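You operate a simulated robot arm through the tools that you are given. There is no shell and no other tool. Be economical: measure what you need, move in short steps, check, and stop when the job is done.

You run a simulated two-armed robot. Do the job below in one go: nothing can be reset, and whatever is moved stays where it is left.

## Task
Feed the white tub to the lane's end with the slider, then queue the green tub.
Fine: tubs go in by the blue slider; push till the slider meets the green mark and draw it home.

The check looks at the end state, three seconds after you hand in, the way a careful person would. Anything else that was tipped, shoved, dropped, spilled or broken makes it a failure.

## Robot
Two 7-joint arms with fingered hands on one trunk, on a base that drives. Base frame: it is fixed to the floor where the robot stands at the start and does not move with it; the origin is under the middle of the robot, x ahead of it, y to its left, z up. Lengths are in cm, angles in degrees, forces in N, time in s.
The left shoulder is at the start at [5.5, 15.8, 109.4], the right one opposite. With the tool pointing down near the work surface each hand reaches from about 42 to 84 cm from the robot's upright axis, wherever it stands, measured 20 degrees to its own side. Places, roughly: black star knob [70, -30, 80]; blue lane slider [80, -30, 80]; end of the tub lane [80, 20, 80]; tub lane [80, 0, 80]; white folding board [50, 0, 80]. Payload 4 kg a hand.
Tool frame (each hand has its own): the origin (TCP) lies between the finger pads and is the grasp point; the fingertips stand 3 cm ahead of it; z points along the fingers, y is the line along which they close. The gripper opens to 10.4 cm. The gripper's body begins 3.5 cm behind the TCP. The gripper is a hand of 4 fingers: y runs from the thumb to the fingers, the wrist lies at [-1.5, -10.4, -17.8] in the tool frame, and closing takes about 1.5 s.
Orientation is told as [roll, pitch, yaw] about the base's x, y, z axes, in that order, counted from this pose: with the fingers straight down and the wrist toward the robot, the tool's x, y and z point along [0, 1, 0], [1, 0, 0] and [0, 0, -1] of the base frame.

## Interface
- The arms move only by the tool apply_moves. It takes "left_motion", "right_motion" or both (then of equal length, played together; a hand with none holds still); each is a list of rows, each a list of 7 numbers: the opening in per cent of the stroke, from 0 (shut) to 100 (fully open), then the shift along the tool's x, y, z in units of 40 mm (1.0 is 40 mm), then the turn, a rotation vector about the tool's x, y, z in units of 6 degrees (1.0 is 6 degrees). In form: [[grip, tx, ty, tz, ax, ay, az], ...]. A call has 1 to 10 rows; each row shifts and turns the commanded pose from where the row before left it, along the tool's axes as they then stand. A call with a number of a shift or a turn outside -1 to 1 is refused whole. Each row takes 0.2 s and may step no farther than 5 cm and 8.6 degrees from the row before; otherwise, or with a gripper value out of range, the whole call is refused. A pose out of reach is approached as far as the arm can. The call stops where the force on the tool passes 40 N (or 10 N more than at its start, if that is more) or the arm is blocked; 0.2 s more then pass. The fingers move at their own pace (about 4.5 cm/s each) and stop on an object; they squeeze with about 26 N. The grip force told is the motor's: it shows also when the fingers shut on nothing. Time passes only in rows, and 0.2 s behind the last, so rows that do not move let the fingers close. It gives the time, the measured TCP pose, the force on the tool (base axes), the opening and the grip force at its end, in the units of the frame above (readings bear some noise), with the torque about the TCP (base axes, N m) and any sound that the robot's microphone picked up.
- Cameras (640 x 400 px; columns grow to the right, rows downward): "scene" is now at [12.76, -1.18, 124.94]; the picture's right is [-0.11, -0.99, 0.00], its down [-0.63, 0.07, -0.77] and it looks along [0.77, -0.08, -0.64] (base axes); focal length 248 px, centre (320, 200). "left" rides on the left gripper at [-6.1, -9.2, -13] in its tool frame; the picture's right is [-0.81, -0.28, 0.52], its down [0.53, -0.71, 0.45] and it looks along [0.24, 0.64, 0.72] (tool axes); focal length 275 px, centre (320, 200). "right" rides on the right gripper at [6.1, -9.2, -13] in its tool frame; the picture's right is [-0.81, 0.28, -0.52], its down [-0.53, -0.71, 0.46] and it looks along [-0.24, 0.65, 0.72] (tool axes); focal length 275 px, centre (320, 200). There is no depth. A picture from a camera that has moved, and an enlarged one, comes with that camera's place and axes in the base frame and with its lens. The place of the scene camera against the robot may be out by one fixed shift of up to 1.8 cm in any direction.
- snapshot(camera): a new picture of that camera. No time passes.
- lift_body(by): slides the trunk up (or, below 0, down) by that many cm; the arms and the scene camera ride with it, the base frame stays. It gives what a move gives, with no picture.
- roll_base(legs): drives the robot by 1 to 6 legs, each [ahead, turn to the left] in cm and degrees, along the robot's own axes; the way and the turn of a leg run together, so that a leg with both is an arc; at most 150 cm and 180 degrees a leg. The arms and the cameras ride along, it lands a little off, and it stops where it bumps. It gives what a move gives.
- hand_shape(shape, hand): the hand has 4 fingers and takes this shape, open, in about a second: jaw (thumb against the fingers, like two jaws); tri (thumb and two fingers); tip (a fingertip pinch); poke (one finger out to press); point (the index stretched); flat (the hand flat); cup (the hand cupped); fist (a fist). The gripper value then closes the fingers along that shape, each until it touches; the sizes above hold for jaw. It gives what a move gives, with no picture.
- pan_tilt(pan, tilt): turns the head with the scene camera to pan (to the left, within 80 degrees either way) and tilt (down, from -29 to 69), counted from straight ahead of the robot. It gives what a move gives.
- close_up(camera, box): a new picture of the part [left, top, right, bottom] of that camera's present view, enlarged. No time passes.
- job_done(): hands the job in; it is judged then, once.

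Work in short steps. Places have to be worked out from the pictures, the camera data and where the tool is seen: move nearer, look again, correct. Check each grasp and each placing, and mend what went wrong. You have 120 turns and 100 pictures in all, those below and enlarged ones among them. Open the grippers and draw the arms clear of the work before you hand the job in, unless the task says otherwise; then end with one line.

The tools are called after "Emit:" by a JSON object that holds its "api" and its "payload". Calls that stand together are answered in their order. apply_moves: Moves the arms, as the interface text tells. Its arguments: {"type":"object","properties":{"left_motion":{"type":"array"},"right_motion":{"type":"array"}},"required":[]} The other tools are called the same way: lift_body (by) slides the trunk up or down; hand_shape (shape, hand) gives the hand a shape; roll_base (legs) drives the base; pan_tilt (pan, tilt) turns the head that bears the scene camera; snapshot (camera) takes a picture; close_up (camera, box) takes an enlarged picture of a part of a camera's view; job_done () hands the job in.

At the start:

```text
time: 0.0
left_ee_pos: [58.92, 13.93, 108.99]
left_orientation: [0.0, 0.0, -0.1]
left_force: [-0.2, 0.2, 0.0]
left_moment: [-0.03, -0.01, -0.01]
left_opening: 10.33
left_finger_force: 0.0
left_shape: jaw
right_ee_pos: [47.75, -28.56, 110.71]
right_orientation: [0.0, 0.1, -0.1]
right_force: [-0.3, -0.2, -0.5]
right_moment: [0.0, -0.01, 0.05]
right_opening: 10.36
right_finger_force: 0.1
right_shape: jaw
trunk travel left (down, up): [-30.0, 20.7]
robot x, y, heading: [-0.25, 0.15, -0.1]
head pan, tilt: [-6.0, 38.7]
```

scene: 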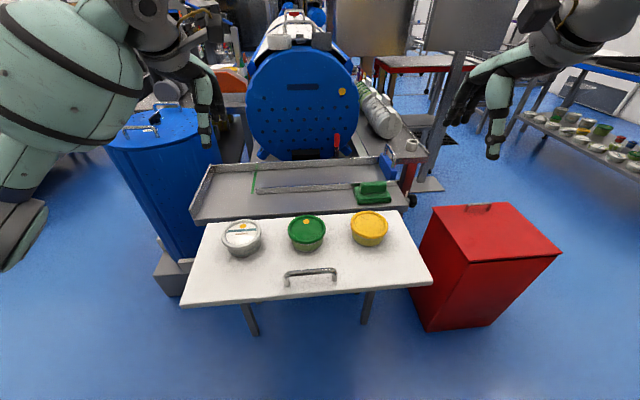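
right: 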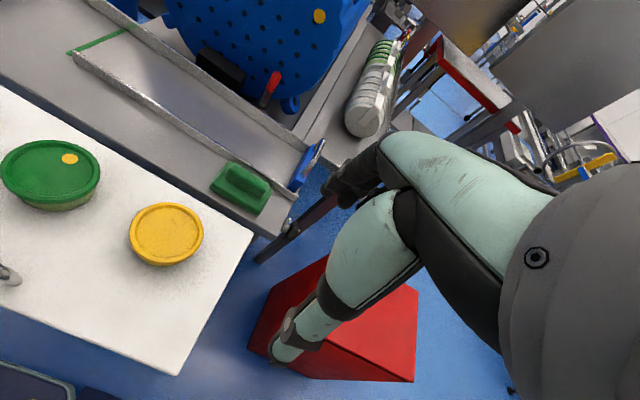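
left: 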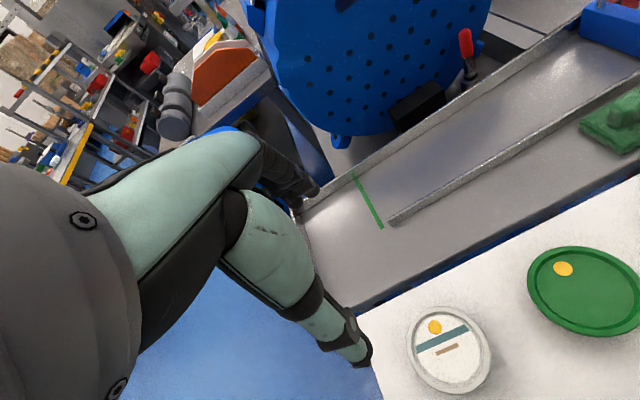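

I start with enlarged views of the lane, slider and tubs to understand the layout.

Emit:
{"api": "close_up", "payload": {"camera": "scene", "box": [180, 140, 420, 290]}}

Emit:
{"api": "close_up", "payload": {"camera": "right", "box": [40, 0, 360, 240]}}

Emit:
{"api": "close_up", "payload": {"camera": "left", "box": [300, 0, 640, 240]}}

```text
2.67 times, centred on (300, 215) of scene
camera zoom: at [12.76, -1.18, 124.94], right [-0.11, -0.99, 0.0], down [-0.63, 0.07, -0.77], along [0.77, -0.08, -0.64], focal length 660 px, centre (373, 160)
```

zoom: 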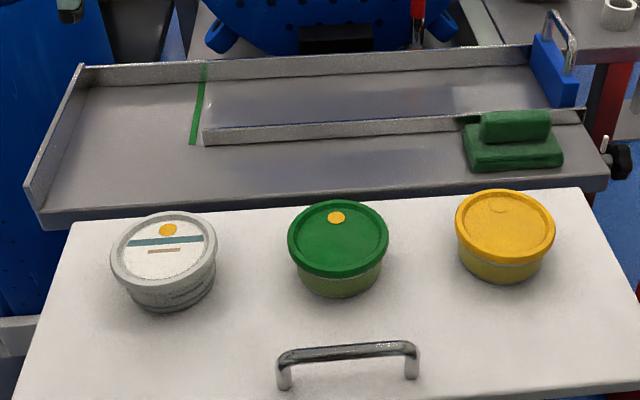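

```text
1.67 times, centred on (200, 120) of right
camera zoom: at [38.46, -22.48, 123.9], right [0.27, -0.81, 0.52], down [-0.71, -0.53, -0.45], along [0.64, -0.24, -0.73], focal length 459 px, centre (520, 333)
```

zoom: 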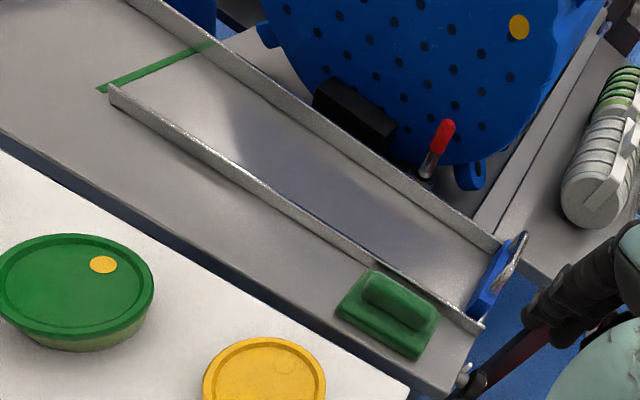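

```text
1.67 times, centred on (470, 120) of left
camera zoom: at [49.63, 7.85, 121.86], right [-0.28, -0.81, -0.52], down [-0.71, 0.53, -0.45], along [0.64, 0.24, -0.72], focal length 459 px, centre (70, 333)
```

zoom: 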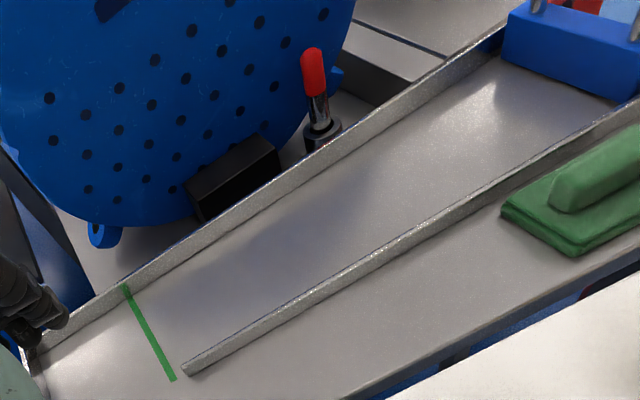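

White tub judged near [53,12], green near [53,-2], lane between x≈75 and 88, mark at y≈13.5. I look closer at the slider, its handle and the star knob.

Emit:
{"api": "close_up", "payload": {"camera": "scene", "box": [330, 140, 430, 220]}}

Emit:
{"api": "close_up", "payload": {"camera": "right", "box": [200, 120, 340, 220]}}

Emit:
{"api": "close_up", "payload": {"camera": "scene", "box": [180, 140, 300, 215]}}

```text
5.00 times, centred on (380, 180) of scene
camera zoom: at [12.76, -1.18, 124.94], right [-0.11, -0.99, 0.0], down [-0.63, 0.07, -0.77], along [0.77, -0.08, -0.64], focal length 1238 px, centre (20, 300)
```

zoom: 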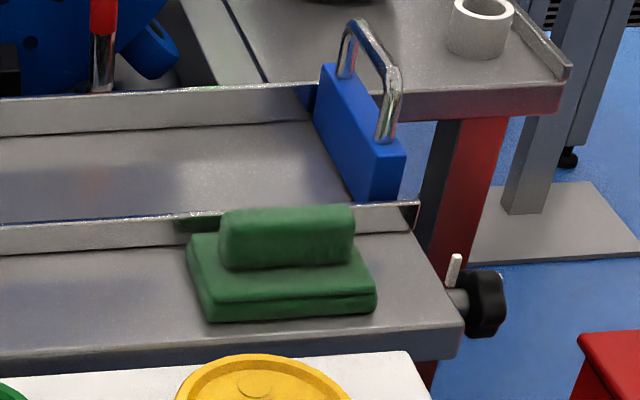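

```text
4.00 times, centred on (270, 170) of right
camera zoom: at [38.46, -22.48, 123.9], right [0.27, -0.81, 0.52], down [-0.71, -0.53, -0.45], along [0.64, -0.24, -0.73], focal length 1101 px, centre (520, 320)
```

zoom: 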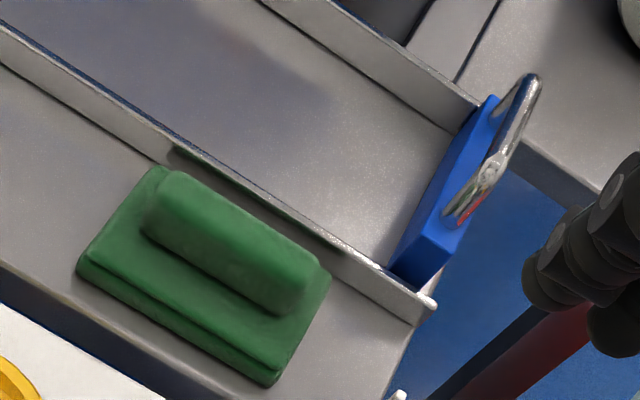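

```text
5.33 times, centred on (240, 178) of scene
camera zoom: at [12.76, -1.18, 124.94], right [-0.11, -0.99, 0.0], down [-0.63, 0.07, -0.77], along [0.77, -0.08, -0.64], focal length 1321 px, centre (747, 320)
```

zoom: 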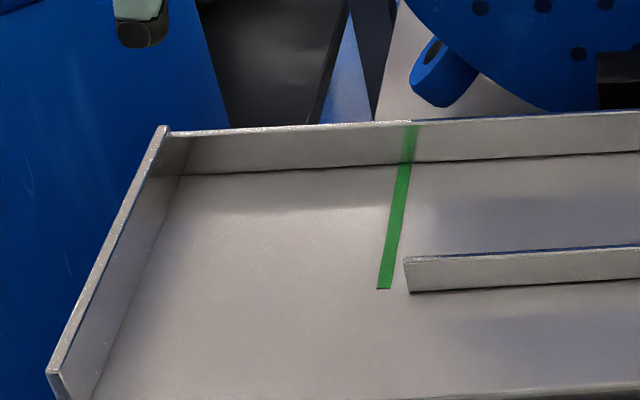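

The slider is a blue block with a U handle whose bar runs along x. The lane is far away, so I check how much room there is to drive ahead of the board.

Emit:
{"api": "pan_tilt", "payload": {"pan": 0, "tilt": 69}}

Emit:
{"api": "snapshot", "payload": {"camera": "scene"}}

```text
time: 0.9
left_ee_pos: [57.48, 13.97, 109.59]
left_orientation: [0.1, -0.7, -0.1]
left_force: [0.8, -0.5, -0.8]
left_moment: [-0.03, 0.01, 0.03]
left_opening: 10.38
left_finger_force: 0.0
left_shape: jaw
right_ee_pos: [46.31, -28.37, 111.46]
right_orientation: [0.0, -0.7, 0.0]
right_force: [-0.5, -0.3, 1.3]
right_moment: [-0.03, 0.0, 0.0]
right_opening: 10.36
right_finger_force: 0.1
right_shape: jaw
trunk travel left (down, up): [-30.0, 20.7]
robot x, y, heading: [-0.16, 0.2, 0.0]
head pan, tilt: [0.0, 68.8]
```

```text
90 pictures are left
camera scene: at [9.75, -0.27, 121.19], right [0.0, -1.0, 0.0], down [-0.94, 0.0, -0.35], along [0.35, 0.0, -0.94], focal length 248 px, centre (320, 200)
```

scene: 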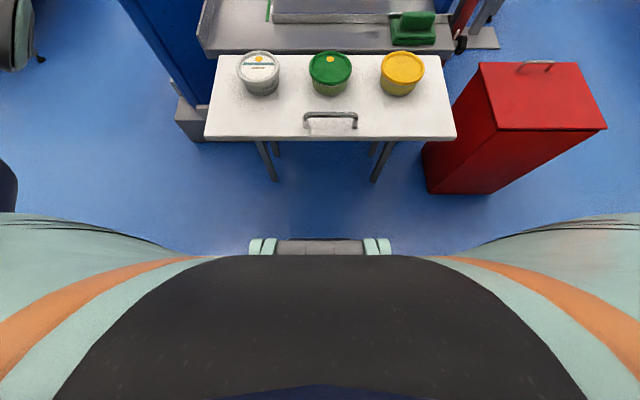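

Board legs stand far back (x≈66), and the base front is at about x=32, so driving 11 cm ahead is safe and puts both tubs and lane within reach.

Emit:
{"api": "roll_base", "payload": {"legs": [[11, 0]]}}

Emit:
{"api": "pan_tilt", "payload": {"pan": -8, "tilt": 48}}

Emit:
{"api": "snapshot", "payload": {"camera": "scene"}}

Emit:
{"api": "snapshot", "payload": {"camera": "right"}}

```text
time: 2.2
left_ee_pos: [69.03, 13.89, 109.41]
left_orientation: [0.1, -0.5, 0.0]
left_force: [0.2, -0.2, -0.3]
left_moment: [-0.03, 0.05, 0.0]
left_opening: 10.4
left_finger_force: 0.0
left_shape: jaw
right_ee_pos: [57.89, -28.48, 111.12]
right_orientation: [0.0, -0.4, 0.0]
right_force: [0.2, 0.5, -0.8]
right_moment: [-0.04, 0.06, -0.02]
right_opening: 10.38
right_finger_force: 0.0
right_shape: jaw
trunk travel left (down, up): [-30.0, 20.7]
robot x, y, heading: [11.23, 0.04, 0.1]
head pan, tilt: [0.0, 68.8]
```

```text
time: 3.0
left_ee_pos: [67.15, 14.05, 110.51]
left_orientation: [0.2, -1.5, 0.0]
left_force: [-1.0, 0.4, 0.7]
left_moment: [0.04, 0.01, 0.04]
left_opening: 10.41
left_finger_force: 0.1
left_shape: jaw
right_ee_pos: [55.95, -28.37, 111.98]
right_orientation: [0.0, -1.4, 0.0]
right_force: [-0.7, -0.8, 0.9]
right_moment: [-0.01, 0.01, 0.03]
right_opening: 10.4
right_finger_force: 0.1
right_shape: jaw
trunk travel left (down, up): [-30.0, 20.7]
robot x, y, heading: [11.05, -0.07, 0.4]
head pan, tilt: [-8.0, 48.0]
```

```text
89 pictures are left
camera scene: at [22.87, -1.37, 123.64], right [-0.14, -0.99, 0.0], down [-0.74, 0.1, -0.66], along [0.65, -0.09, -0.75], focal length 248 px, centre (320, 200)
```

scene: 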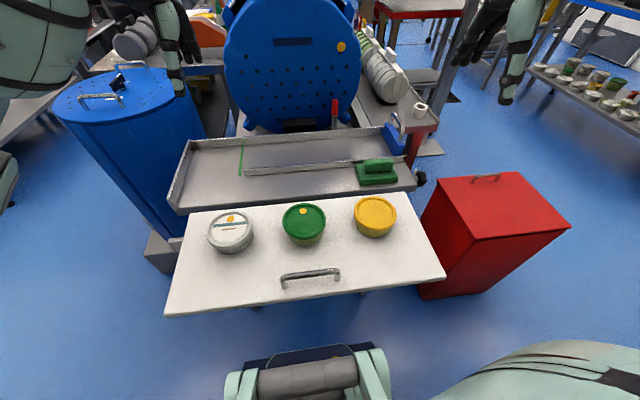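

```text
88 pictures are left
camera right: at [46.39, -22.41, 124.85], right [0.26, -0.81, 0.52], down [-0.7, -0.53, -0.47], along [0.66, -0.24, -0.71], focal length 275 px, centre (320, 200)
```

right: 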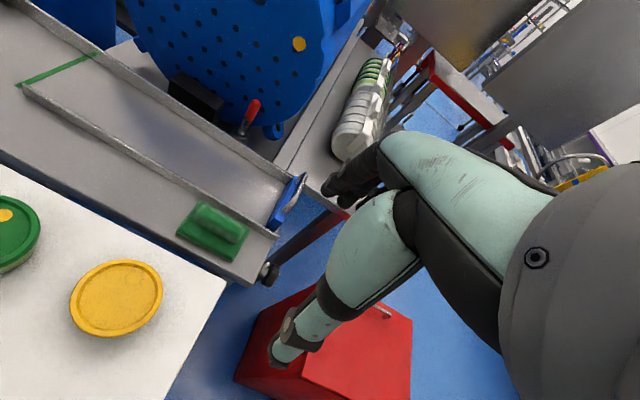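

The white tub is at about [53,12.4]. I move the left arm out of the way (up, back, left) while turning the right hand by 50° of yaw.

Emit:
{"api": "apply_moves", "payload": {"left_motion": [[100, 0.8, -0.7, -0.5, 0, 0, 0], [100, 0.8, -0.7, -0.5, 0, 0, 0], [100, 0.8, -0.7, -0.5, 0, 0, 0], [100, 0.8, -0.7, -0.5, 0, 0, 0], [100, 0.8, -0.7, -0.5, 0, 0, 0], [100, 0, 0, 0, 0, 0, 0], [100, 0, 0, 0, 0, 0, 0], [100, 0, 0, 0, 0, 0, 0], [100, 0, 0, 0, 0, 0, 0]], "right_motion": [[100, 0, 0, 0, 0, 0, -0.93], [100, 0, 0, 0, 0, 0, -0.93], [100, 0, 0, 0, 0, 0, -0.93], [100, 0, 0, 0, 0, 0, -0.93], [100, 0, 0, 0, 0, 0, -0.93], [100, 0, 0, 0, 0, 0, -0.93], [100, 0, 0, 0, 0, 0, -0.93], [100, 0, 0, 0, 0, 0, -0.93], [100, 0, 0, 0, 0, 0, -0.93]]}}

```text
time: 5.0
left_ee_pos: [53.29, 30.16, 119.6]
left_orientation: [0.1, -1.2, 0.1]
left_force: [0.0, -0.2, -0.6]
left_moment: [0.02, 0.02, 0.03]
left_opening: 10.42
left_finger_force: 0.1
left_shape: jaw
right_ee_pos: [56.27, -28.41, 111.93]
right_orientation: [-1.1, -0.9, 50.3]
right_force: [0.6, -0.5, 0.3]
right_moment: [0.01, 0.0, 0.01]
right_opening: 10.39
right_finger_force: 0.1
right_shape: jaw
trunk travel left (down, up): [-30.0, 20.7]
robot x, y, heading: [11.35, 0.31, 0.1]
head pan, tilt: [-8.0, 48.0]
```

Yaw reads 50°. Next I move the right hand above the white tub at height ~102.

Emit:
{"api": "apply_moves", "payload": {"right_motion": [[100, 0.72, 0.73, 0.25, 0, 0, 0], [100, 0.72, 0.73, 0.25, 0, 0, 0], [100, 0.72, 0.73, 0.25, 0, 0, 0], [100, 0.72, 0.73, 0.25, 0, 0, 0], [100, 0.72, 0.73, 0.25, 0, 0, 0], [100, 0.72, 0.73, 0.25, 0, 0, 0], [100, 0.72, 0.73, 0.25, 0, 0, 0], [100, 0.72, 0.73, 0.25, 0, 0, 0], [100, 0.72, 0.73, 0.25, 0, 0, 0], [100, 0.72, 0.73, 0.25, 0, 0, 0]]}}

Emit:
{"api": "snapshot", "payload": {"camera": "right"}}

Emit:
{"api": "snapshot", "payload": {"camera": "scene"}}

```text
time: 7.2
left_ee_pos: [53.28, 30.17, 119.68]
left_orientation: [0.1, -1.3, 0.1]
left_force: [-0.4, 0.3, -0.6]
left_moment: [0.02, 0.01, -0.01]
left_opening: 10.37
left_finger_force: 0.0
left_shape: jaw
right_ee_pos: [53.36, 0.79, 105.15]
right_orientation: [-0.9, -0.8, 50.2]
right_force: [0.8, 0.2, -1.1]
right_moment: [0.05, 0.01, 0.01]
right_opening: 10.41
right_finger_force: 0.1
right_shape: jaw
right hand out of reach, approached as far as the arm can: row 8, 9, 10
trunk travel left (down, up): [-30.0, 20.7]
robot x, y, heading: [10.94, -0.27, 0.0]
head pan, tilt: [-8.0, 48.0]
```

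```text
87 pictures are left
camera right: at [42.44, -2.35, 117.99], right [0.79, -0.31, 0.54], down [-0.04, -0.89, -0.46], along [0.62, 0.34, -0.71], focal length 275 px, centre (320, 200)
```

right: 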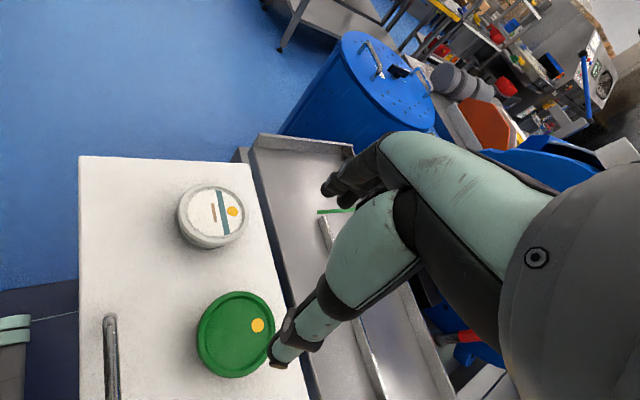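

```text
86 pictures are left
camera scene: at [23.22, -1.36, 123.61], right [-0.14, -0.99, 0.0], down [-0.75, 0.1, -0.66], along [0.65, -0.09, -0.75], focal length 248 px, centre (320, 200)
```

scene: 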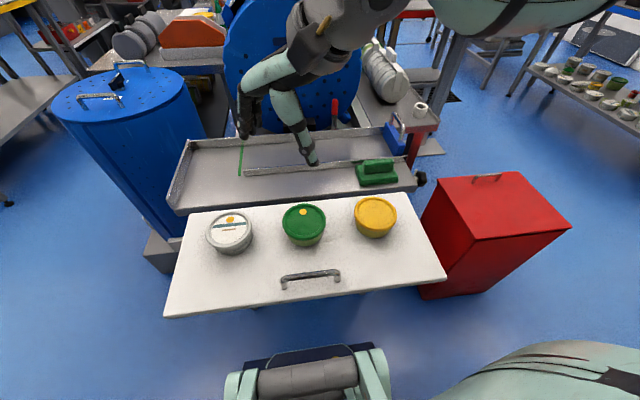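

The right arm can't cross that far; I turn the robot 22° left so the white tub lies on the right hand's side.

Emit:
{"api": "roll_base", "payload": {"legs": [[0, 22]]}}

Emit:
{"api": "snapshot", "payload": {"camera": "right"}}

Emit:
{"api": "snapshot", "payload": {"camera": "scene"}}

```text
time: 9.3
left_ee_pos: [36.02, 42.77, 120.81]
left_orientation: [0.1, -3.2, 22.1]
left_force: [0.9, -0.7, 0.3]
left_moment: [-0.02, -0.02, -0.02]
left_opening: 10.4
left_finger_force: 0.0
left_shape: jaw
right_ee_pos: [47.48, 15.72, 106.2]
right_orientation: [-2.2, -1.9, 72.5]
right_force: [-0.9, 0.6, 0.0]
right_moment: [0.02, 0.0, -0.03]
right_opening: 10.39
right_finger_force: 0.0
right_shape: jaw
trunk travel left (down, up): [-30.0, 20.7]
robot x, y, heading: [11.01, -0.3, 22.4]
head pan, tilt: [-8.0, 48.0]
stopped in leg 1: the robot was blocked; the commanded pose is now the measured one
```

```text
85 pictures are left
camera right: at [38.23, 8.47, 118.76], right [0.83, 0.01, 0.56], down [0.31, -0.83, -0.46], along [0.46, 0.55, -0.69], focal length 275 px, centre (320, 200)
```

right: 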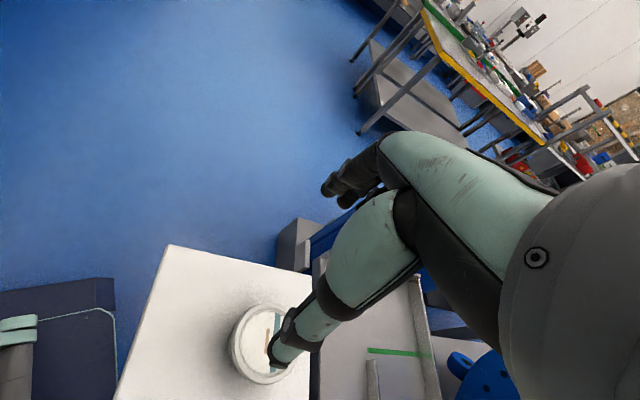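

```text
84 pictures are left
camera scene: at [22.71, 3.21, 123.62], right [0.24, -0.97, 0.0], down [-0.73, -0.19, -0.66], along [0.64, 0.16, -0.75], focal length 248 px, centre (320, 200)
```

scene: 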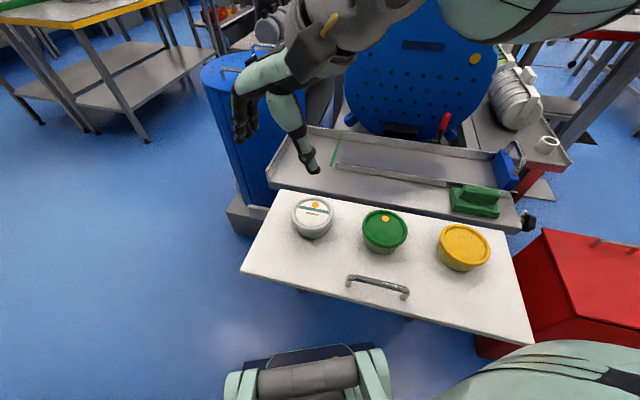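

The turn went through (heading 22.4°). Both cameras put the white lid at [53.8,12.3,83]; I move above it and lower to ~97.

Emit:
{"api": "apply_moves", "payload": {"right_motion": [[100, -0.58, -0.11, 0.7, 0, 0, 0], [100, -0.58, -0.11, 0.7, 0, 0, 0], [100, -0.58, -0.11, 0.7, 0, 0, 0]]}}

Emit:
{"api": "snapshot", "payload": {"camera": "right"}}

Emit:
{"api": "snapshot", "payload": {"camera": "scene"}}

```text
time: 10.1
left_ee_pos: [35.98, 42.9, 120.7]
left_orientation: [0.2, -2.9, 22.1]
left_force: [0.4, 0.0, -0.3]
left_moment: [0.01, -0.02, -0.01]
left_opening: 10.39
left_finger_force: 0.0
left_shape: jaw
right_ee_pos: [54.15, 12.56, 97.9]
right_orientation: [-2.1, -1.9, 72.4]
right_force: [0.2, -0.2, 0.4]
right_moment: [0.0, -0.01, -0.03]
right_opening: 10.41
right_finger_force: 0.1
right_shape: jaw
trunk travel left (down, up): [-30.0, 20.7]
robot x, y, heading: [11.31, -0.26, 21.9]
head pan, tilt: [-8.0, 48.0]
```

```text
83 pictures are left
camera right: at [44.96, 5.25, 110.56], right [0.83, 0.01, 0.56], down [0.31, -0.83, -0.46], along [0.46, 0.55, -0.69], focal length 275 px, centre (320, 200)
```

right: 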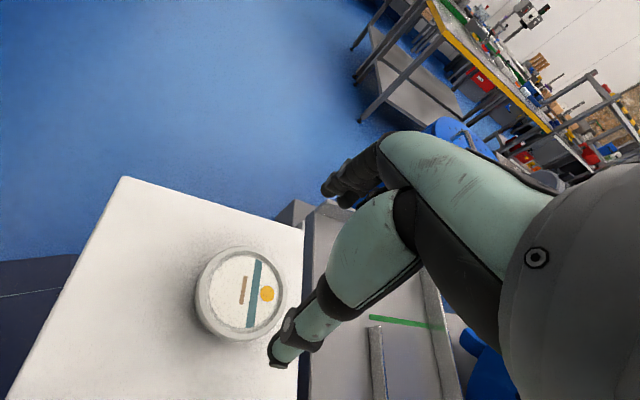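

```text
82 pictures are left
camera scene: at [22.73, 3.18, 123.62], right [0.24, -0.97, 0.0], down [-0.73, -0.19, -0.66], along [0.64, 0.16, -0.75], focal length 248 px, centre (320, 200)
```

scene: 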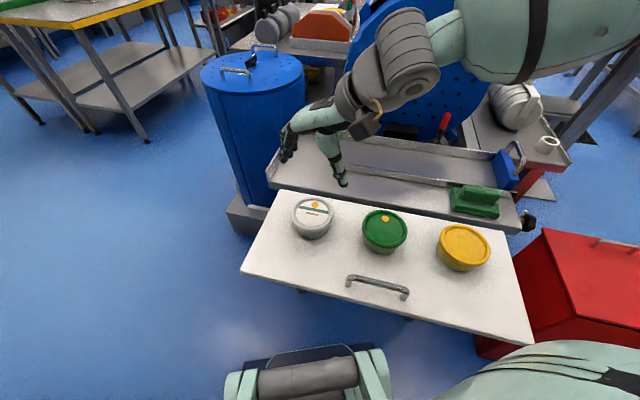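

TCP is within 0.4 cm of the lid centre. I lower to ~88.5 (tips just above the lid) with a small correction, then check the clearance.

Emit:
{"api": "apply_moves", "payload": {"right_motion": [[100, 0.047, -0.045, 0.79, 0, 0, 0], [100, 0.047, -0.045, 0.79, 0, 0, 0], [100, 0.047, -0.045, 0.79, 0, 0, 0]]}}

Emit:
{"api": "snapshot", "payload": {"camera": "right"}}

Emit:
{"api": "close_up", "payload": {"camera": "scene", "box": [250, 110, 410, 260]}}

```text
time: 10.9
left_ee_pos: [36.03, 42.76, 120.59]
left_orientation: [0.1, -3.0, 22.1]
left_force: [0.9, -0.1, 0.4]
left_moment: [-0.05, -0.02, 0.0]
left_opening: 10.41
left_finger_force: 0.1
left_shape: jaw
right_ee_pos: [53.92, 12.53, 88.46]
right_orientation: [-2.1, -1.8, 72.3]
right_force: [0.7, 0.4, 0.4]
right_moment: [0.01, 0.0, -0.03]
right_opening: 10.39
right_finger_force: 0.0
right_shape: jaw
trunk travel left (down, up): [-30.0, 20.7]
robot x, y, heading: [11.42, -0.22, 22.4]
head pan, tilt: [-8.0, 48.0]
```

```text
81 pictures are left
camera right: at [44.79, 5.24, 100.97], right [0.83, 0.01, 0.56], down [0.31, -0.83, -0.46], along [0.46, 0.55, -0.69], focal length 275 px, centre (320, 200)
```

right: 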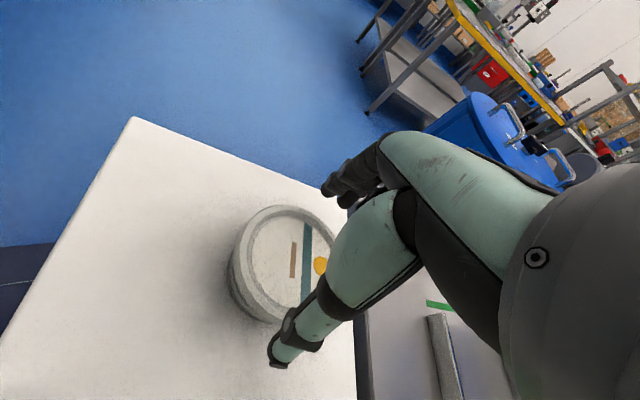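

```text
2.67 times, centred on (330, 185) of scene
camera zoom: at [22.72, 3.23, 123.62], right [0.24, -0.97, 0.0], down [-0.73, -0.19, -0.66], along [0.64, 0.16, -0.75], focal length 660 px, centre (293, 240)
```

zoom: 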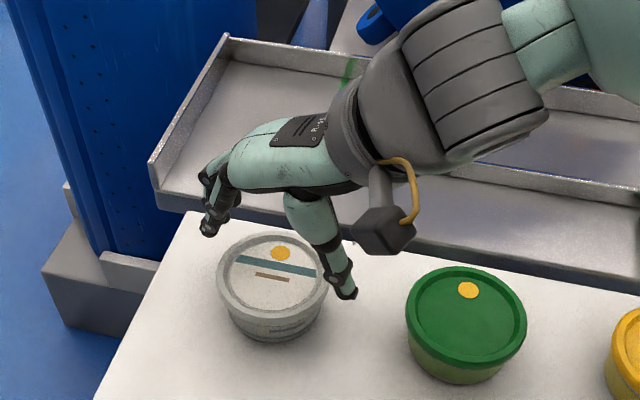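

Clearance looks even on both sides. I lower straight down to z≈82 around the tub.

Emit:
{"api": "apply_moves", "payload": {"right_motion": [[100, 0.02, 0, 0.55, 0, 0, 0], [100, 0.02, 0, 0.55, 0, 0, 0], [100, 0, 0, 0.5, 0, 0, 0]]}}

Emit:
{"api": "close_up", "payload": {"camera": "scene", "box": [250, 110, 410, 260]}}

Emit:
{"api": "snapshot", "payload": {"camera": "right"}}

```text
time: 11.7
left_ee_pos: [35.95, 42.72, 120.72]
left_orientation: [0.1, -3.1, 22.1]
left_force: [-0.7, 0.2, -0.1]
left_moment: [-0.03, 0.03, 0.01]
left_opening: 10.42
left_finger_force: 0.0
left_shape: jaw
right_ee_pos: [54.27, 11.07, 83.59]
right_orientation: [-2.2, -2.1, 72.4]
right_force: [-0.5, 2.5, 8.8]
right_moment: [0.28, -0.05, 0.02]
right_opening: 10.4
right_finger_force: 0.0
right_shape: jaw
right hand out of reach, approached as far as the arm can: row 2, 3
trunk travel left (down, up): [-30.0, 20.7]
robot x, y, heading: [11.76, -0.39, 22.3]
head pan, tilt: [-8.0, 48.0]
```

```text
2.67 times, centred on (330, 185) of scene
camera zoom: at [22.6, 3.21, 123.64], right [0.24, -0.97, 0.0], down [-0.73, -0.19, -0.66], along [0.64, 0.16, -0.75], focal length 660 px, centre (293, 240)
```

zoom: 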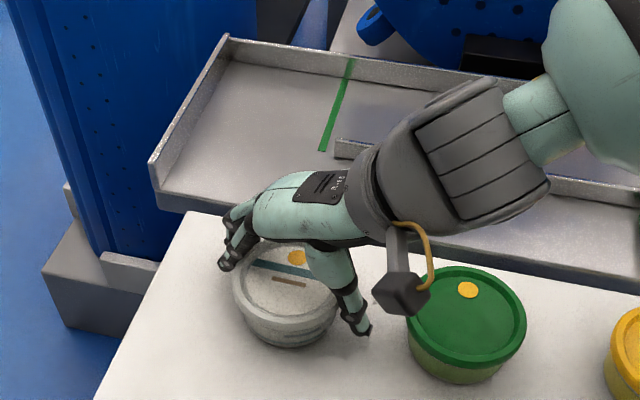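

```text
78 pictures are left
camera right: at [45.14, 3.84, 96.06], right [0.83, 0.01, 0.56], down [0.32, -0.83, -0.46], along [0.46, 0.56, -0.69], focal length 275 px, centre (320, 200)
```

right: 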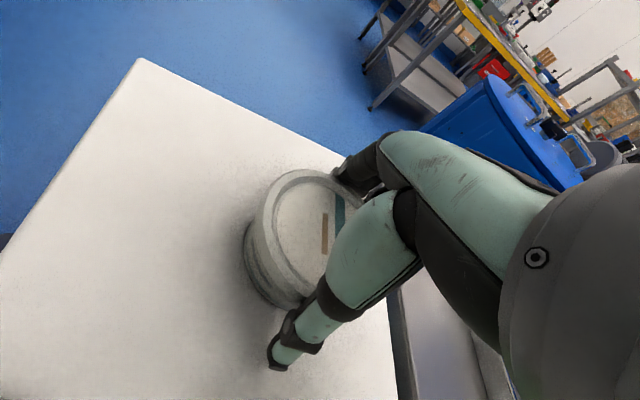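

The arm ran out of reach (too low from this shoulder height) and shifted 1.4 cm in y. I raise the hand 8 cm and then lower the trunk 10 cm to get slack.

Emit:
{"api": "apply_moves", "payload": {"right_motion": [[100, 0, 0, -0.9, 0, 0, 0], [100, 0, 0, -1, 0, 0, 0], [100, 0, 0, -1, 0, 0, 0]]}}

Emit:
{"api": "lift_body", "payload": {"by": -8}}

Emit:
{"api": "snapshot", "payload": {"camera": "right"}}

Emit:
{"api": "snapshot", "payload": {"camera": "scene"}}

```text
time: 12.5
left_ee_pos: [35.97, 42.74, 120.84]
left_orientation: [0.1, -3.1, 22.1]
left_force: [-0.4, -1.0, -0.1]
left_moment: [0.0, -0.05, 0.0]
left_opening: 10.39
left_finger_force: 0.0
left_shape: jaw
right_ee_pos: [53.81, 10.52, 95.08]
right_orientation: [-2.1, -1.9, 72.5]
right_force: [0.1, -0.1, 0.5]
right_moment: [-0.02, -0.01, 0.02]
right_opening: 10.37
right_finger_force: 0.1
right_shape: jaw
trunk travel left (down, up): [-30.0, 20.7]
robot x, y, heading: [11.17, -0.36, 21.8]
head pan, tilt: [-8.0, 48.0]
```

```text
time: 13.7
left_ee_pos: [36.09, 42.67, 112.75]
left_orientation: [0.2, -2.9, 22.1]
left_force: [-0.4, -0.2, -0.7]
left_moment: [0.01, -0.01, 0.0]
left_opening: 10.41
left_finger_force: 0.2
left_shape: jaw
right_ee_pos: [53.8, 10.62, 87.23]
right_orientation: [-2.1, -1.7, 72.5]
right_force: [0.2, 0.8, 0.5]
right_moment: [0.01, 0.0, 0.02]
right_opening: 10.41
right_finger_force: 0.0
right_shape: jaw
trunk travel left (down, up): [-22.0, 28.7]
robot x, y, heading: [11.15, 0.04, 22.4]
head pan, tilt: [-8.0, 48.0]
```

```text
77 pictures are left
camera right: at [44.61, 3.34, 99.77], right [0.83, 0.01, 0.56], down [0.31, -0.83, -0.46], along [0.46, 0.55, -0.69], focal length 275 px, centre (320, 200)
```

right: 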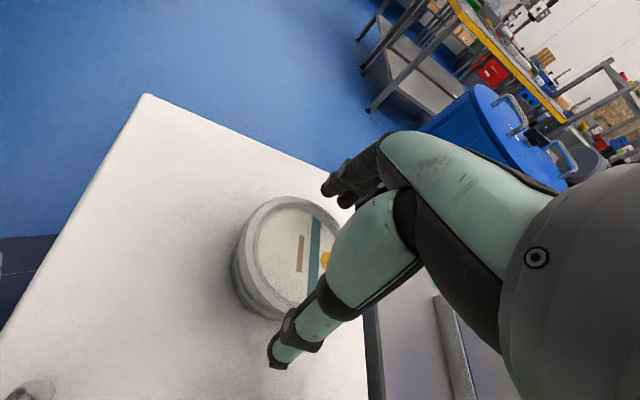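

```text
76 pictures are left
camera scene: at [22.58, 3.17, 115.71], right [0.24, -0.97, 0.0], down [-0.73, -0.19, -0.66], along [0.64, 0.16, -0.75], focal length 248 px, centre (320, 200)
```

scene: 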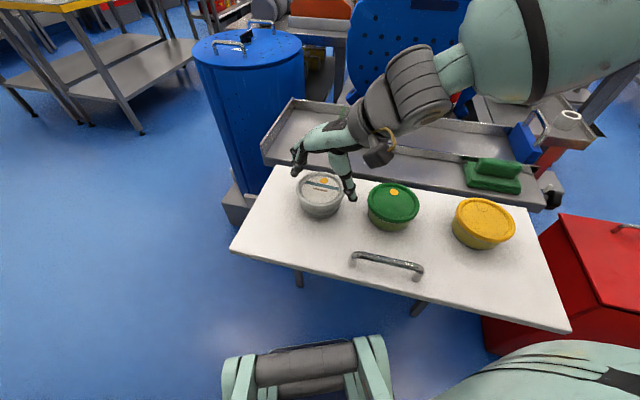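

The tub was nudged to about [53.8,11.1]. I shift 0.4 cm toward it and go down to ~82.

Emit:
{"api": "apply_moves", "payload": {"right_motion": [[100, 0.05, 0.08, 0, 0, 0, 0], [100, 0.01, -0.01, 0.45, 0, 0, 0], [100, 0.01, -0.01, 0.45, 0, 0, 0], [100, 0, 0, 0.35, 0, 0, 0]]}}

Emit:
{"api": "snapshot", "payload": {"camera": "right"}}

Emit:
{"api": "close_up", "payload": {"camera": "scene", "box": [250, 110, 410, 260]}}

```text
time: 14.7
left_ee_pos: [35.73, 42.49, 112.89]
left_orientation: [0.1, -3.0, 22.1]
left_force: [-0.1, 0.2, 0.5]
left_moment: [0.01, -0.01, 0.01]
left_opening: 10.39
left_finger_force: 0.1
left_shape: jaw
right_ee_pos: [53.6, 11.06, 82.5]
right_orientation: [-2.5, -2.6, 72.5]
right_force: [0.7, -2.2, 30.9]
right_moment: [0.52, 0.05, 0.04]
right_opening: 10.42
right_finger_force: 0.1
right_shape: jaw
trunk travel left (down, up): [-22.0, 28.7]
robot x, y, heading: [11.65, -0.24, 22.3]
head pan, tilt: [-8.0, 48.0]
```

```text
75 pictures are left
camera right: at [44.35, 3.67, 95.02], right [0.83, 0.0, 0.56], down [0.32, -0.83, -0.46], along [0.46, 0.56, -0.69], focal length 275 px, centre (320, 200)
```

right: 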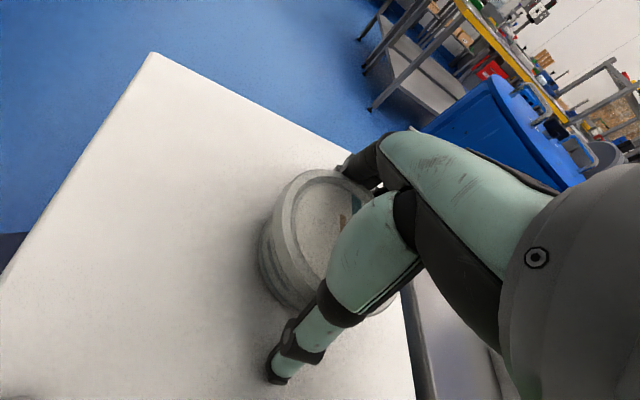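

```text
2.67 times, centred on (330, 185) of scene
camera zoom: at [22.31, 3.02, 115.78], right [0.24, -0.97, 0.0], down [-0.73, -0.18, -0.66], along [0.64, 0.16, -0.75], focal length 660 px, centre (293, 240)
```

zoom: 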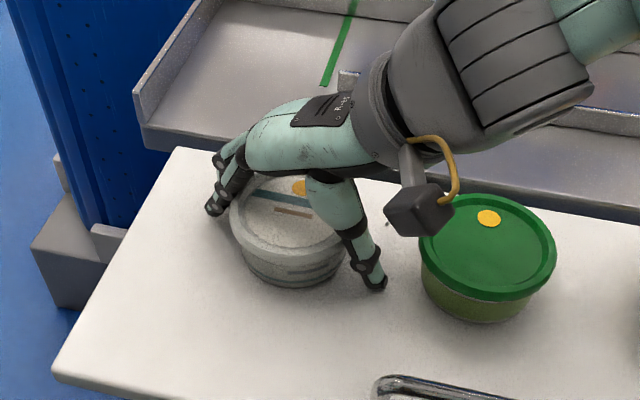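

Force 31 N upwards: the fingertips rest on the board at ~79.4. I lift 0.5 cm and close around the tub.

Emit:
{"api": "apply_moves", "payload": {"right_motion": [[100, 0, 0, -0.18, 0, 0, 0], [0, 0, 0, 0, 0, 0, 0], [0, 0, 0, 0, 0, 0, 0], [0, 0, 0, 0, 0, 0, 0], [0, 0, 0, 0, 0, 0, 0], [0, 0, 0, 0, 0, 0, 0], [0, 0, 0, 0, 0, 0, 0]]}}

Emit:
{"api": "snapshot", "payload": {"camera": "right"}}

```text
time: 16.2
left_ee_pos: [36.05, 42.77, 112.8]
left_orientation: [0.3, -2.9, 22.2]
left_force: [-0.1, 0.1, -0.4]
left_moment: [0.03, 0.03, 0.0]
left_opening: 10.4
left_finger_force: 0.0
left_shape: jaw
right_ee_pos: [53.54, 10.89, 82.78]
right_orientation: [-2.0, -1.8, 72.5]
right_force: [-0.3, -0.8, 7.1]
right_moment: [-0.31, 0.14, -0.01]
right_opening: 6.78
right_finger_force: 25.8
right_shape: jaw
trunk travel left (down, up): [-22.0, 28.7]
robot x, y, heading: [10.95, -0.07, 22.4]
head pan, tilt: [-8.0, 48.0]
```

```text
73 pictures are left
camera right: at [44.4, 3.67, 95.36], right [0.83, 0.01, 0.56], down [0.31, -0.83, -0.46], along [0.46, 0.55, -0.69], focal length 275 px, centre (320, 200)
```

right: 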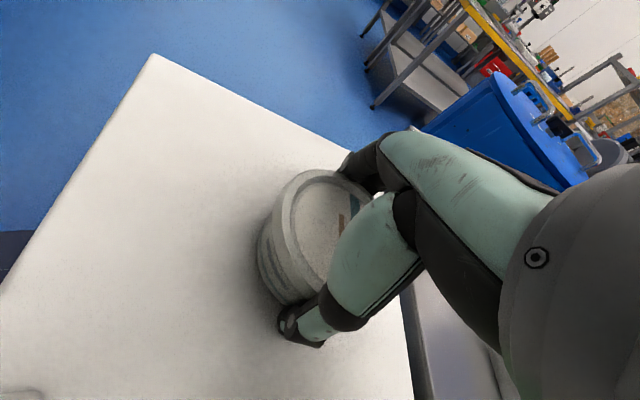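

The fingers hold the tub at 6.8 cm (body below the lid) with 26 N. I lift gently and look.

Emit:
{"api": "apply_moves", "payload": {"right_motion": [[0, 0, 0, -0.5, 0, 0, 0], [0, 0, 0, -0.7, 0, 0, 0], [0, 0, 0, -0.8, 0, 0, 0], [0, 0, 0, -0.8, 0, 0, 0]]}}

Emit:
{"api": "snapshot", "payload": {"camera": "right"}}

Emit:
{"api": "close_up", "payload": {"camera": "scene", "box": [250, 90, 450, 240]}}

```text
time: 17.2
left_ee_pos: [36.01, 42.64, 112.93]
left_orientation: [0.1, -3.0, 22.1]
left_force: [-0.4, 0.4, 1.0]
left_moment: [0.03, 0.02, 0.0]
left_opening: 10.4
left_finger_force: 0.1
left_shape: jaw
right_ee_pos: [53.19, 10.65, 94.06]
right_orientation: [-2.2, -1.7, 72.5]
right_force: [0.1, 0.2, -1.8]
right_moment: [-0.02, 0.01, 0.0]
right_opening: 6.78
right_finger_force: 25.8
right_shape: jaw
trunk travel left (down, up): [-22.0, 28.7]
robot x, y, heading: [11.31, -0.16, 22.2]
head pan, tilt: [-8.0, 48.0]
```

```text
72 pictures are left
camera right: at [43.98, 3.45, 106.69], right [0.83, 0.01, 0.56], down [0.31, -0.83, -0.46], along [0.46, 0.56, -0.69], focal length 275 px, centre (320, 200)
```

right: 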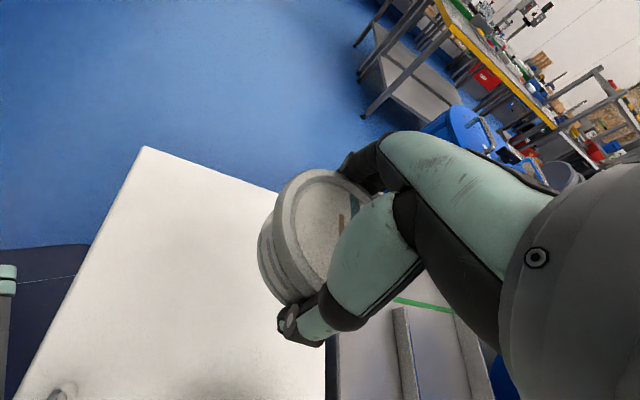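

```text
2.67 times, centred on (350, 165) of scene
camera zoom: at [22.51, 3.14, 115.72], right [0.24, -0.97, 0.0], down [-0.73, -0.19, -0.66], along [0.64, 0.16, -0.75], focal length 660 px, centre (240, 293)
```

zoom: 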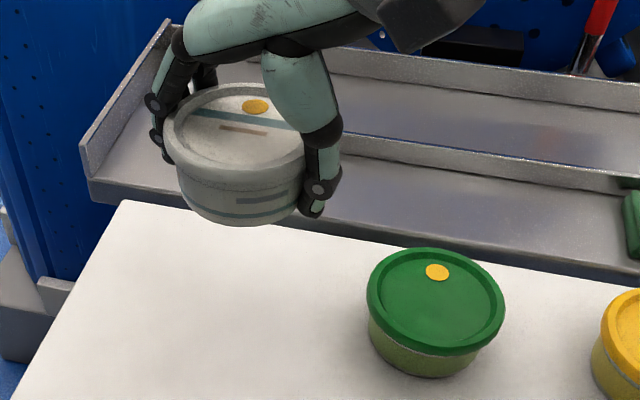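

The tub is held firmly and level. I turn the robot back 22° right toward the lane start.

Emit:
{"api": "roll_base", "payload": {"legs": [[0, -22]]}}

Emit:
{"api": "snapshot", "payload": {"camera": "scene"}}

Emit:
{"api": "snapshot", "payload": {"camera": "left"}}

```text
time: 19.0
left_ee_pos: [50.22, 30.55, 112.76]
left_orientation: [0.3, -2.8, 0.5]
left_force: [0.7, -0.3, -0.5]
left_moment: [0.03, 0.02, -0.01]
left_opening: 10.4
left_finger_force: 0.1
left_shape: jaw
right_ee_pos: [54.25, -5.66, 94.03]
right_orientation: [-2.1, -1.7, 50.8]
right_force: [0.3, -1.0, -0.9]
right_moment: [-0.05, 0.0, 0.0]
right_opening: 6.73
right_finger_force: 26.8
right_shape: jaw
trunk travel left (down, up): [-22.0, 28.7]
robot x, y, heading: [11.41, 0.04, 0.5]
head pan, tilt: [-8.0, 48.0]
```

```text
70 pictures are left
camera scene: at [23.13, -1.3, 115.71], right [-0.13, -0.99, 0.0], down [-0.75, 0.1, -0.66], along [0.65, -0.09, -0.75], focal length 248 px, centre (320, 200)
```

scene: 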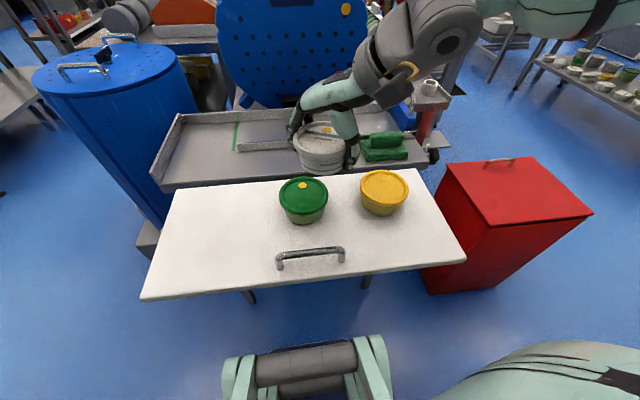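

```text
69 pictures are left
camera left: at [40.4, 24.29, 125.16], right [-0.24, -0.81, -0.53], down [-0.69, 0.53, -0.49], along [0.68, 0.25, -0.69], focal length 275 px, centre (320, 200)
```

left: 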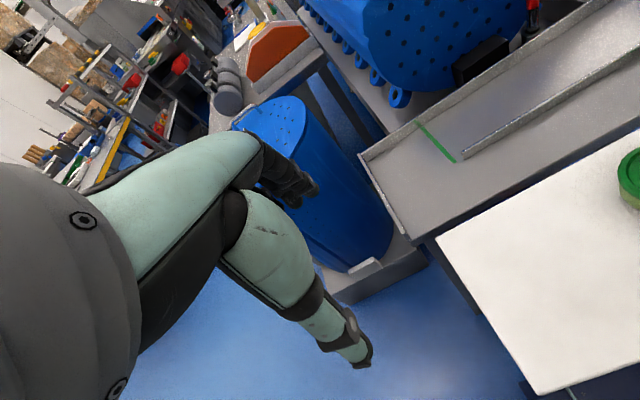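

Now I measure the lane precisely from this lower, nearer viewpoint.

Emit:
{"api": "close_up", "payload": {"camera": "scene", "box": [350, 60, 450, 180]}}

Emit:
{"api": "close_up", "payload": {"camera": "scene", "box": [140, 90, 300, 200]}}

```text
3.33 times, centred on (400, 120) of scene
camera zoom: at [23.13, -1.3, 115.71], right [-0.13, -0.99, 0.0], down [-0.75, 0.1, -0.66], along [0.65, -0.09, -0.75], focal length 826 px, centre (53, 467)
```

zoom: 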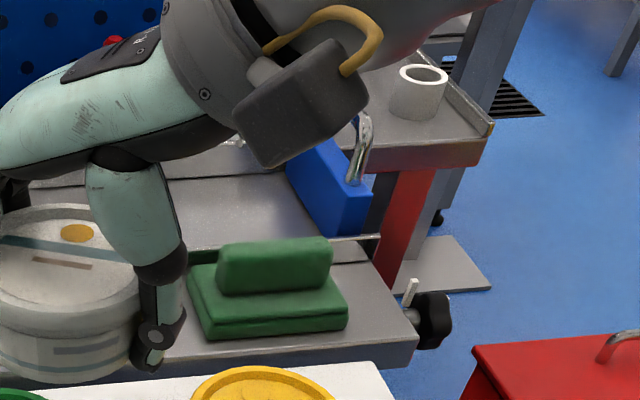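

```text
3.64 times, centred on (220, 145) of scene
camera zoom: at [23.13, -1.3, 115.71], right [-0.13, -0.99, 0.0], down [-0.75, 0.1, -0.66], along [0.65, -0.09, -0.75], focal length 901 px, centre (684, 400)
```

zoom: 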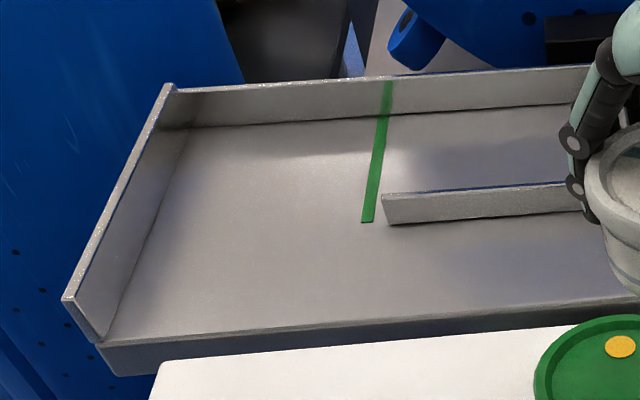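

Lane floor ≈77.7, lane inner from x≈75.3 to 87.9 (centre ≈81.6), slider face ≈ y=-29.5. I carry the tub to above [81.6,-20].

Emit:
{"api": "apply_moves", "payload": {"right_motion": [[0, -0.944, 0.194, 0, 0, 0, 0], [0, -0.944, 0.194, 0, 0, 0, 0], [0, -0.944, 0.194, 0, 0, 0, 0], [0, -0.944, 0.194, 0, 0, 0, 0], [0, -0.944, 0.194, 0, 0, 0, 0], [0, -0.944, 0.194, 0, 0, 0, 0], [0, -0.944, 0.194, 0, 0, 0, 0], [0, -0.944, 0.194, 0, 0, 0, 0]]}}

Emit:
{"api": "snapshot", "payload": {"camera": "right"}}

Emit:
{"api": "snapshot", "payload": {"camera": "scene"}}

```text
time: 20.8
left_ee_pos: [49.01, 30.53, 113.12]
left_orientation: [0.4, -3.4, 0.4]
left_force: [-0.5, 1.1, -0.3]
left_moment: [0.04, 0.0, -0.03]
left_opening: 10.37
left_finger_force: 0.1
left_shape: jaw
right_ee_pos: [80.55, -20.1, 96.14]
right_orientation: [-2.6, -2.3, 50.8]
right_force: [0.8, 0.8, -2.0]
right_moment: [-0.01, -0.02, 0.0]
right_opening: 6.71
right_finger_force: 26.1
right_shape: jaw
trunk travel left (down, up): [-22.0, 28.7]
robot x, y, heading: [11.28, 0.03, 0.5]
head pan, tilt: [-8.0, 48.0]
```

```text
66 pictures are left
camera right: at [69.27, -23.3, 108.65], right [0.77, -0.3, 0.56], down [-0.01, -0.89, -0.46], along [0.64, 0.35, -0.69], focal length 275 px, centre (320, 200)
```

right: 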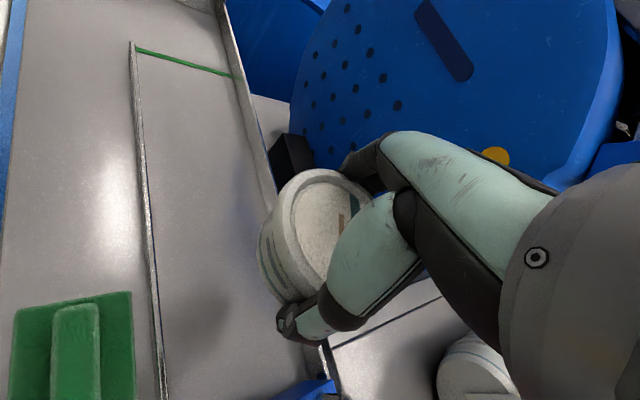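

```text
65 pictures are left
camera scene: at [23.24, -1.29, 115.69], right [-0.13, -0.99, 0.0], down [-0.75, 0.1, -0.66], along [0.65, -0.09, -0.75], focal length 248 px, centre (320, 200)
```

scene: 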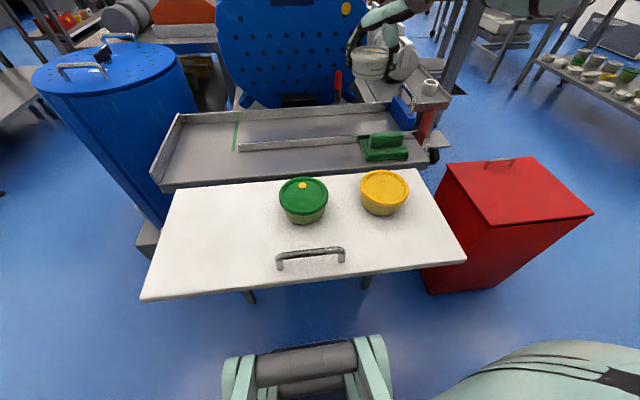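

By the right camera the lane spans x≈74–87.3, so x≈80.8 is central. I lower to z≈86 and look.

Emit:
{"api": "apply_moves", "payload": {"right_motion": [[0, 0, 0, 0.85, 0, 0, 0], [0, 0, 0, 0.85, 0, 0, 0], [0, 0, 0, 0.8, 0, 0, 0]]}}

Emit:
{"api": "snapshot", "payload": {"camera": "right"}}

Emit:
{"api": "close_up", "payload": {"camera": "scene", "box": [330, 40, 450, 180]}}

```text
time: 21.6
left_ee_pos: [48.76, 30.58, 113.18]
left_orientation: [0.3, -3.4, 0.5]
left_force: [0.2, 0.0, 0.1]
left_moment: [0.05, -0.05, 0.03]
left_opening: 10.39
left_finger_force: 0.1
left_shape: jaw
right_ee_pos: [79.63, -20.53, 86.31]
right_orientation: [-2.7, -2.3, 50.8]
right_force: [0.6, 0.7, -2.0]
right_moment: [0.0, 0.02, 0.0]
right_opening: 6.71
right_finger_force: 25.7
right_shape: jaw
right hand out of reach, approached as far as the arm can: row 1, 2, 3
trunk travel left (down, up): [-22.0, 28.7]
robot x, y, heading: [11.04, 0.37, 0.8]
head pan, tilt: [-8.0, 48.0]
```

```text
64 pictures are left
camera right: at [68.32, -23.88, 98.83], right [0.77, -0.3, 0.56], down [-0.01, -0.89, -0.46], along [0.64, 0.35, -0.69], focal length 275 px, centre (320, 200)
```

right: 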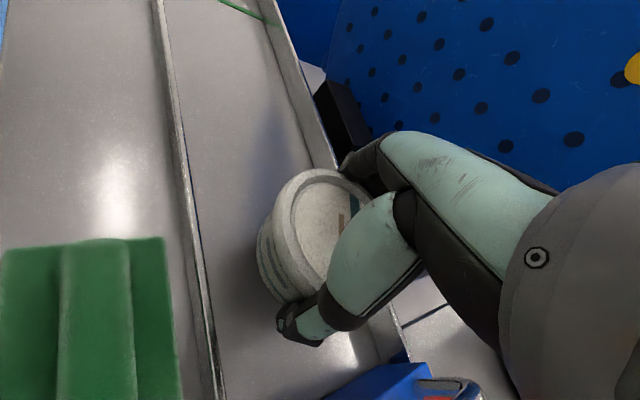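

```text
2.86 times, centred on (390, 110) of scene
camera zoom: at [23.17, -1.31, 115.7], right [-0.13, -0.99, 0.0], down [-0.75, 0.1, -0.66], along [0.65, -0.09, -0.75], focal length 708 px, centre (120, 457)
```

zoom: 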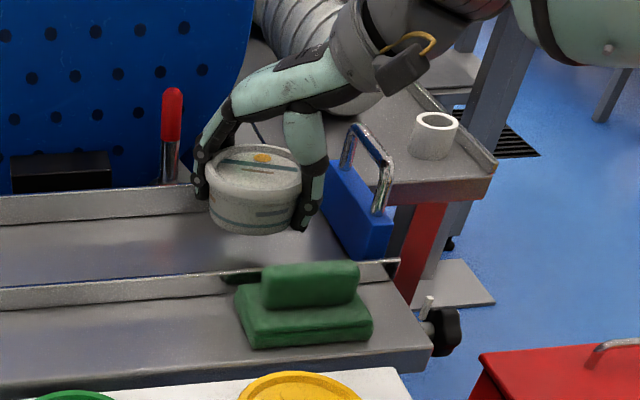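

The arm is at its reach limit here (x=79.6). I raise a bit and drive 4 cm further ahead for slack.

Emit:
{"api": "apply_moves", "payload": {"right_motion": [[0, 0.2, -0.15, -0.8, 0, 0, 0], [0, 0.2, -0.15, -0.8, 0, 0, 0]]}}

Emit:
{"api": "roll_base", "payload": {"legs": [[4.5, 0]]}}

Emit:
{"api": "snapshot", "payload": {"camera": "right"}}

```text
time: 22.2
left_ee_pos: [48.83, 30.45, 113.22]
left_orientation: [0.2, -3.5, 0.5]
left_force: [-0.3, -0.2, -0.3]
left_moment: [-0.01, 0.0, 0.01]
left_opening: 10.37
left_finger_force: 0.0
left_shape: jaw
right_ee_pos: [77.12, -20.63, 93.02]
right_orientation: [-2.5, -2.1, 50.8]
right_force: [0.0, -0.3, -1.9]
right_moment: [-0.01, -0.01, -0.02]
right_opening: 6.72
right_finger_force: 26.7
right_shape: jaw
trunk travel left (down, up): [-22.0, 28.7]
robot x, y, heading: [11.2, -0.28, 0.4]
head pan, tilt: [-8.0, 48.0]
```

```text
time: 23.1
left_ee_pos: [53.74, 30.63, 113.08]
left_orientation: [0.3, -3.2, 0.5]
left_force: [0.6, -1.0, -0.6]
left_moment: [0.01, 0.03, 0.01]
left_opening: 10.4
left_finger_force: 0.1
left_shape: jaw
right_ee_pos: [81.99, -20.47, 92.78]
right_orientation: [-2.4, -2.1, 50.6]
right_force: [0.1, -0.7, -2.2]
right_moment: [0.01, 0.02, 0.01]
right_opening: 6.72
right_finger_force: 26.3
right_shape: jaw
trunk travel left (down, up): [-22.0, 28.7]
robot x, y, heading: [15.93, 0.23, 0.3]
head pan, tilt: [-8.0, 48.0]
```

```text
62 pictures are left
camera right: at [70.63, -23.86, 105.22], right [0.77, -0.3, 0.56], down [-0.01, -0.89, -0.46], along [0.64, 0.35, -0.69], focal length 275 px, centre (320, 200)
```

right: 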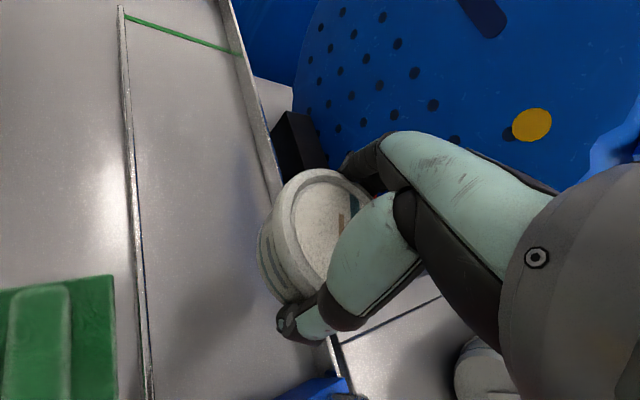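

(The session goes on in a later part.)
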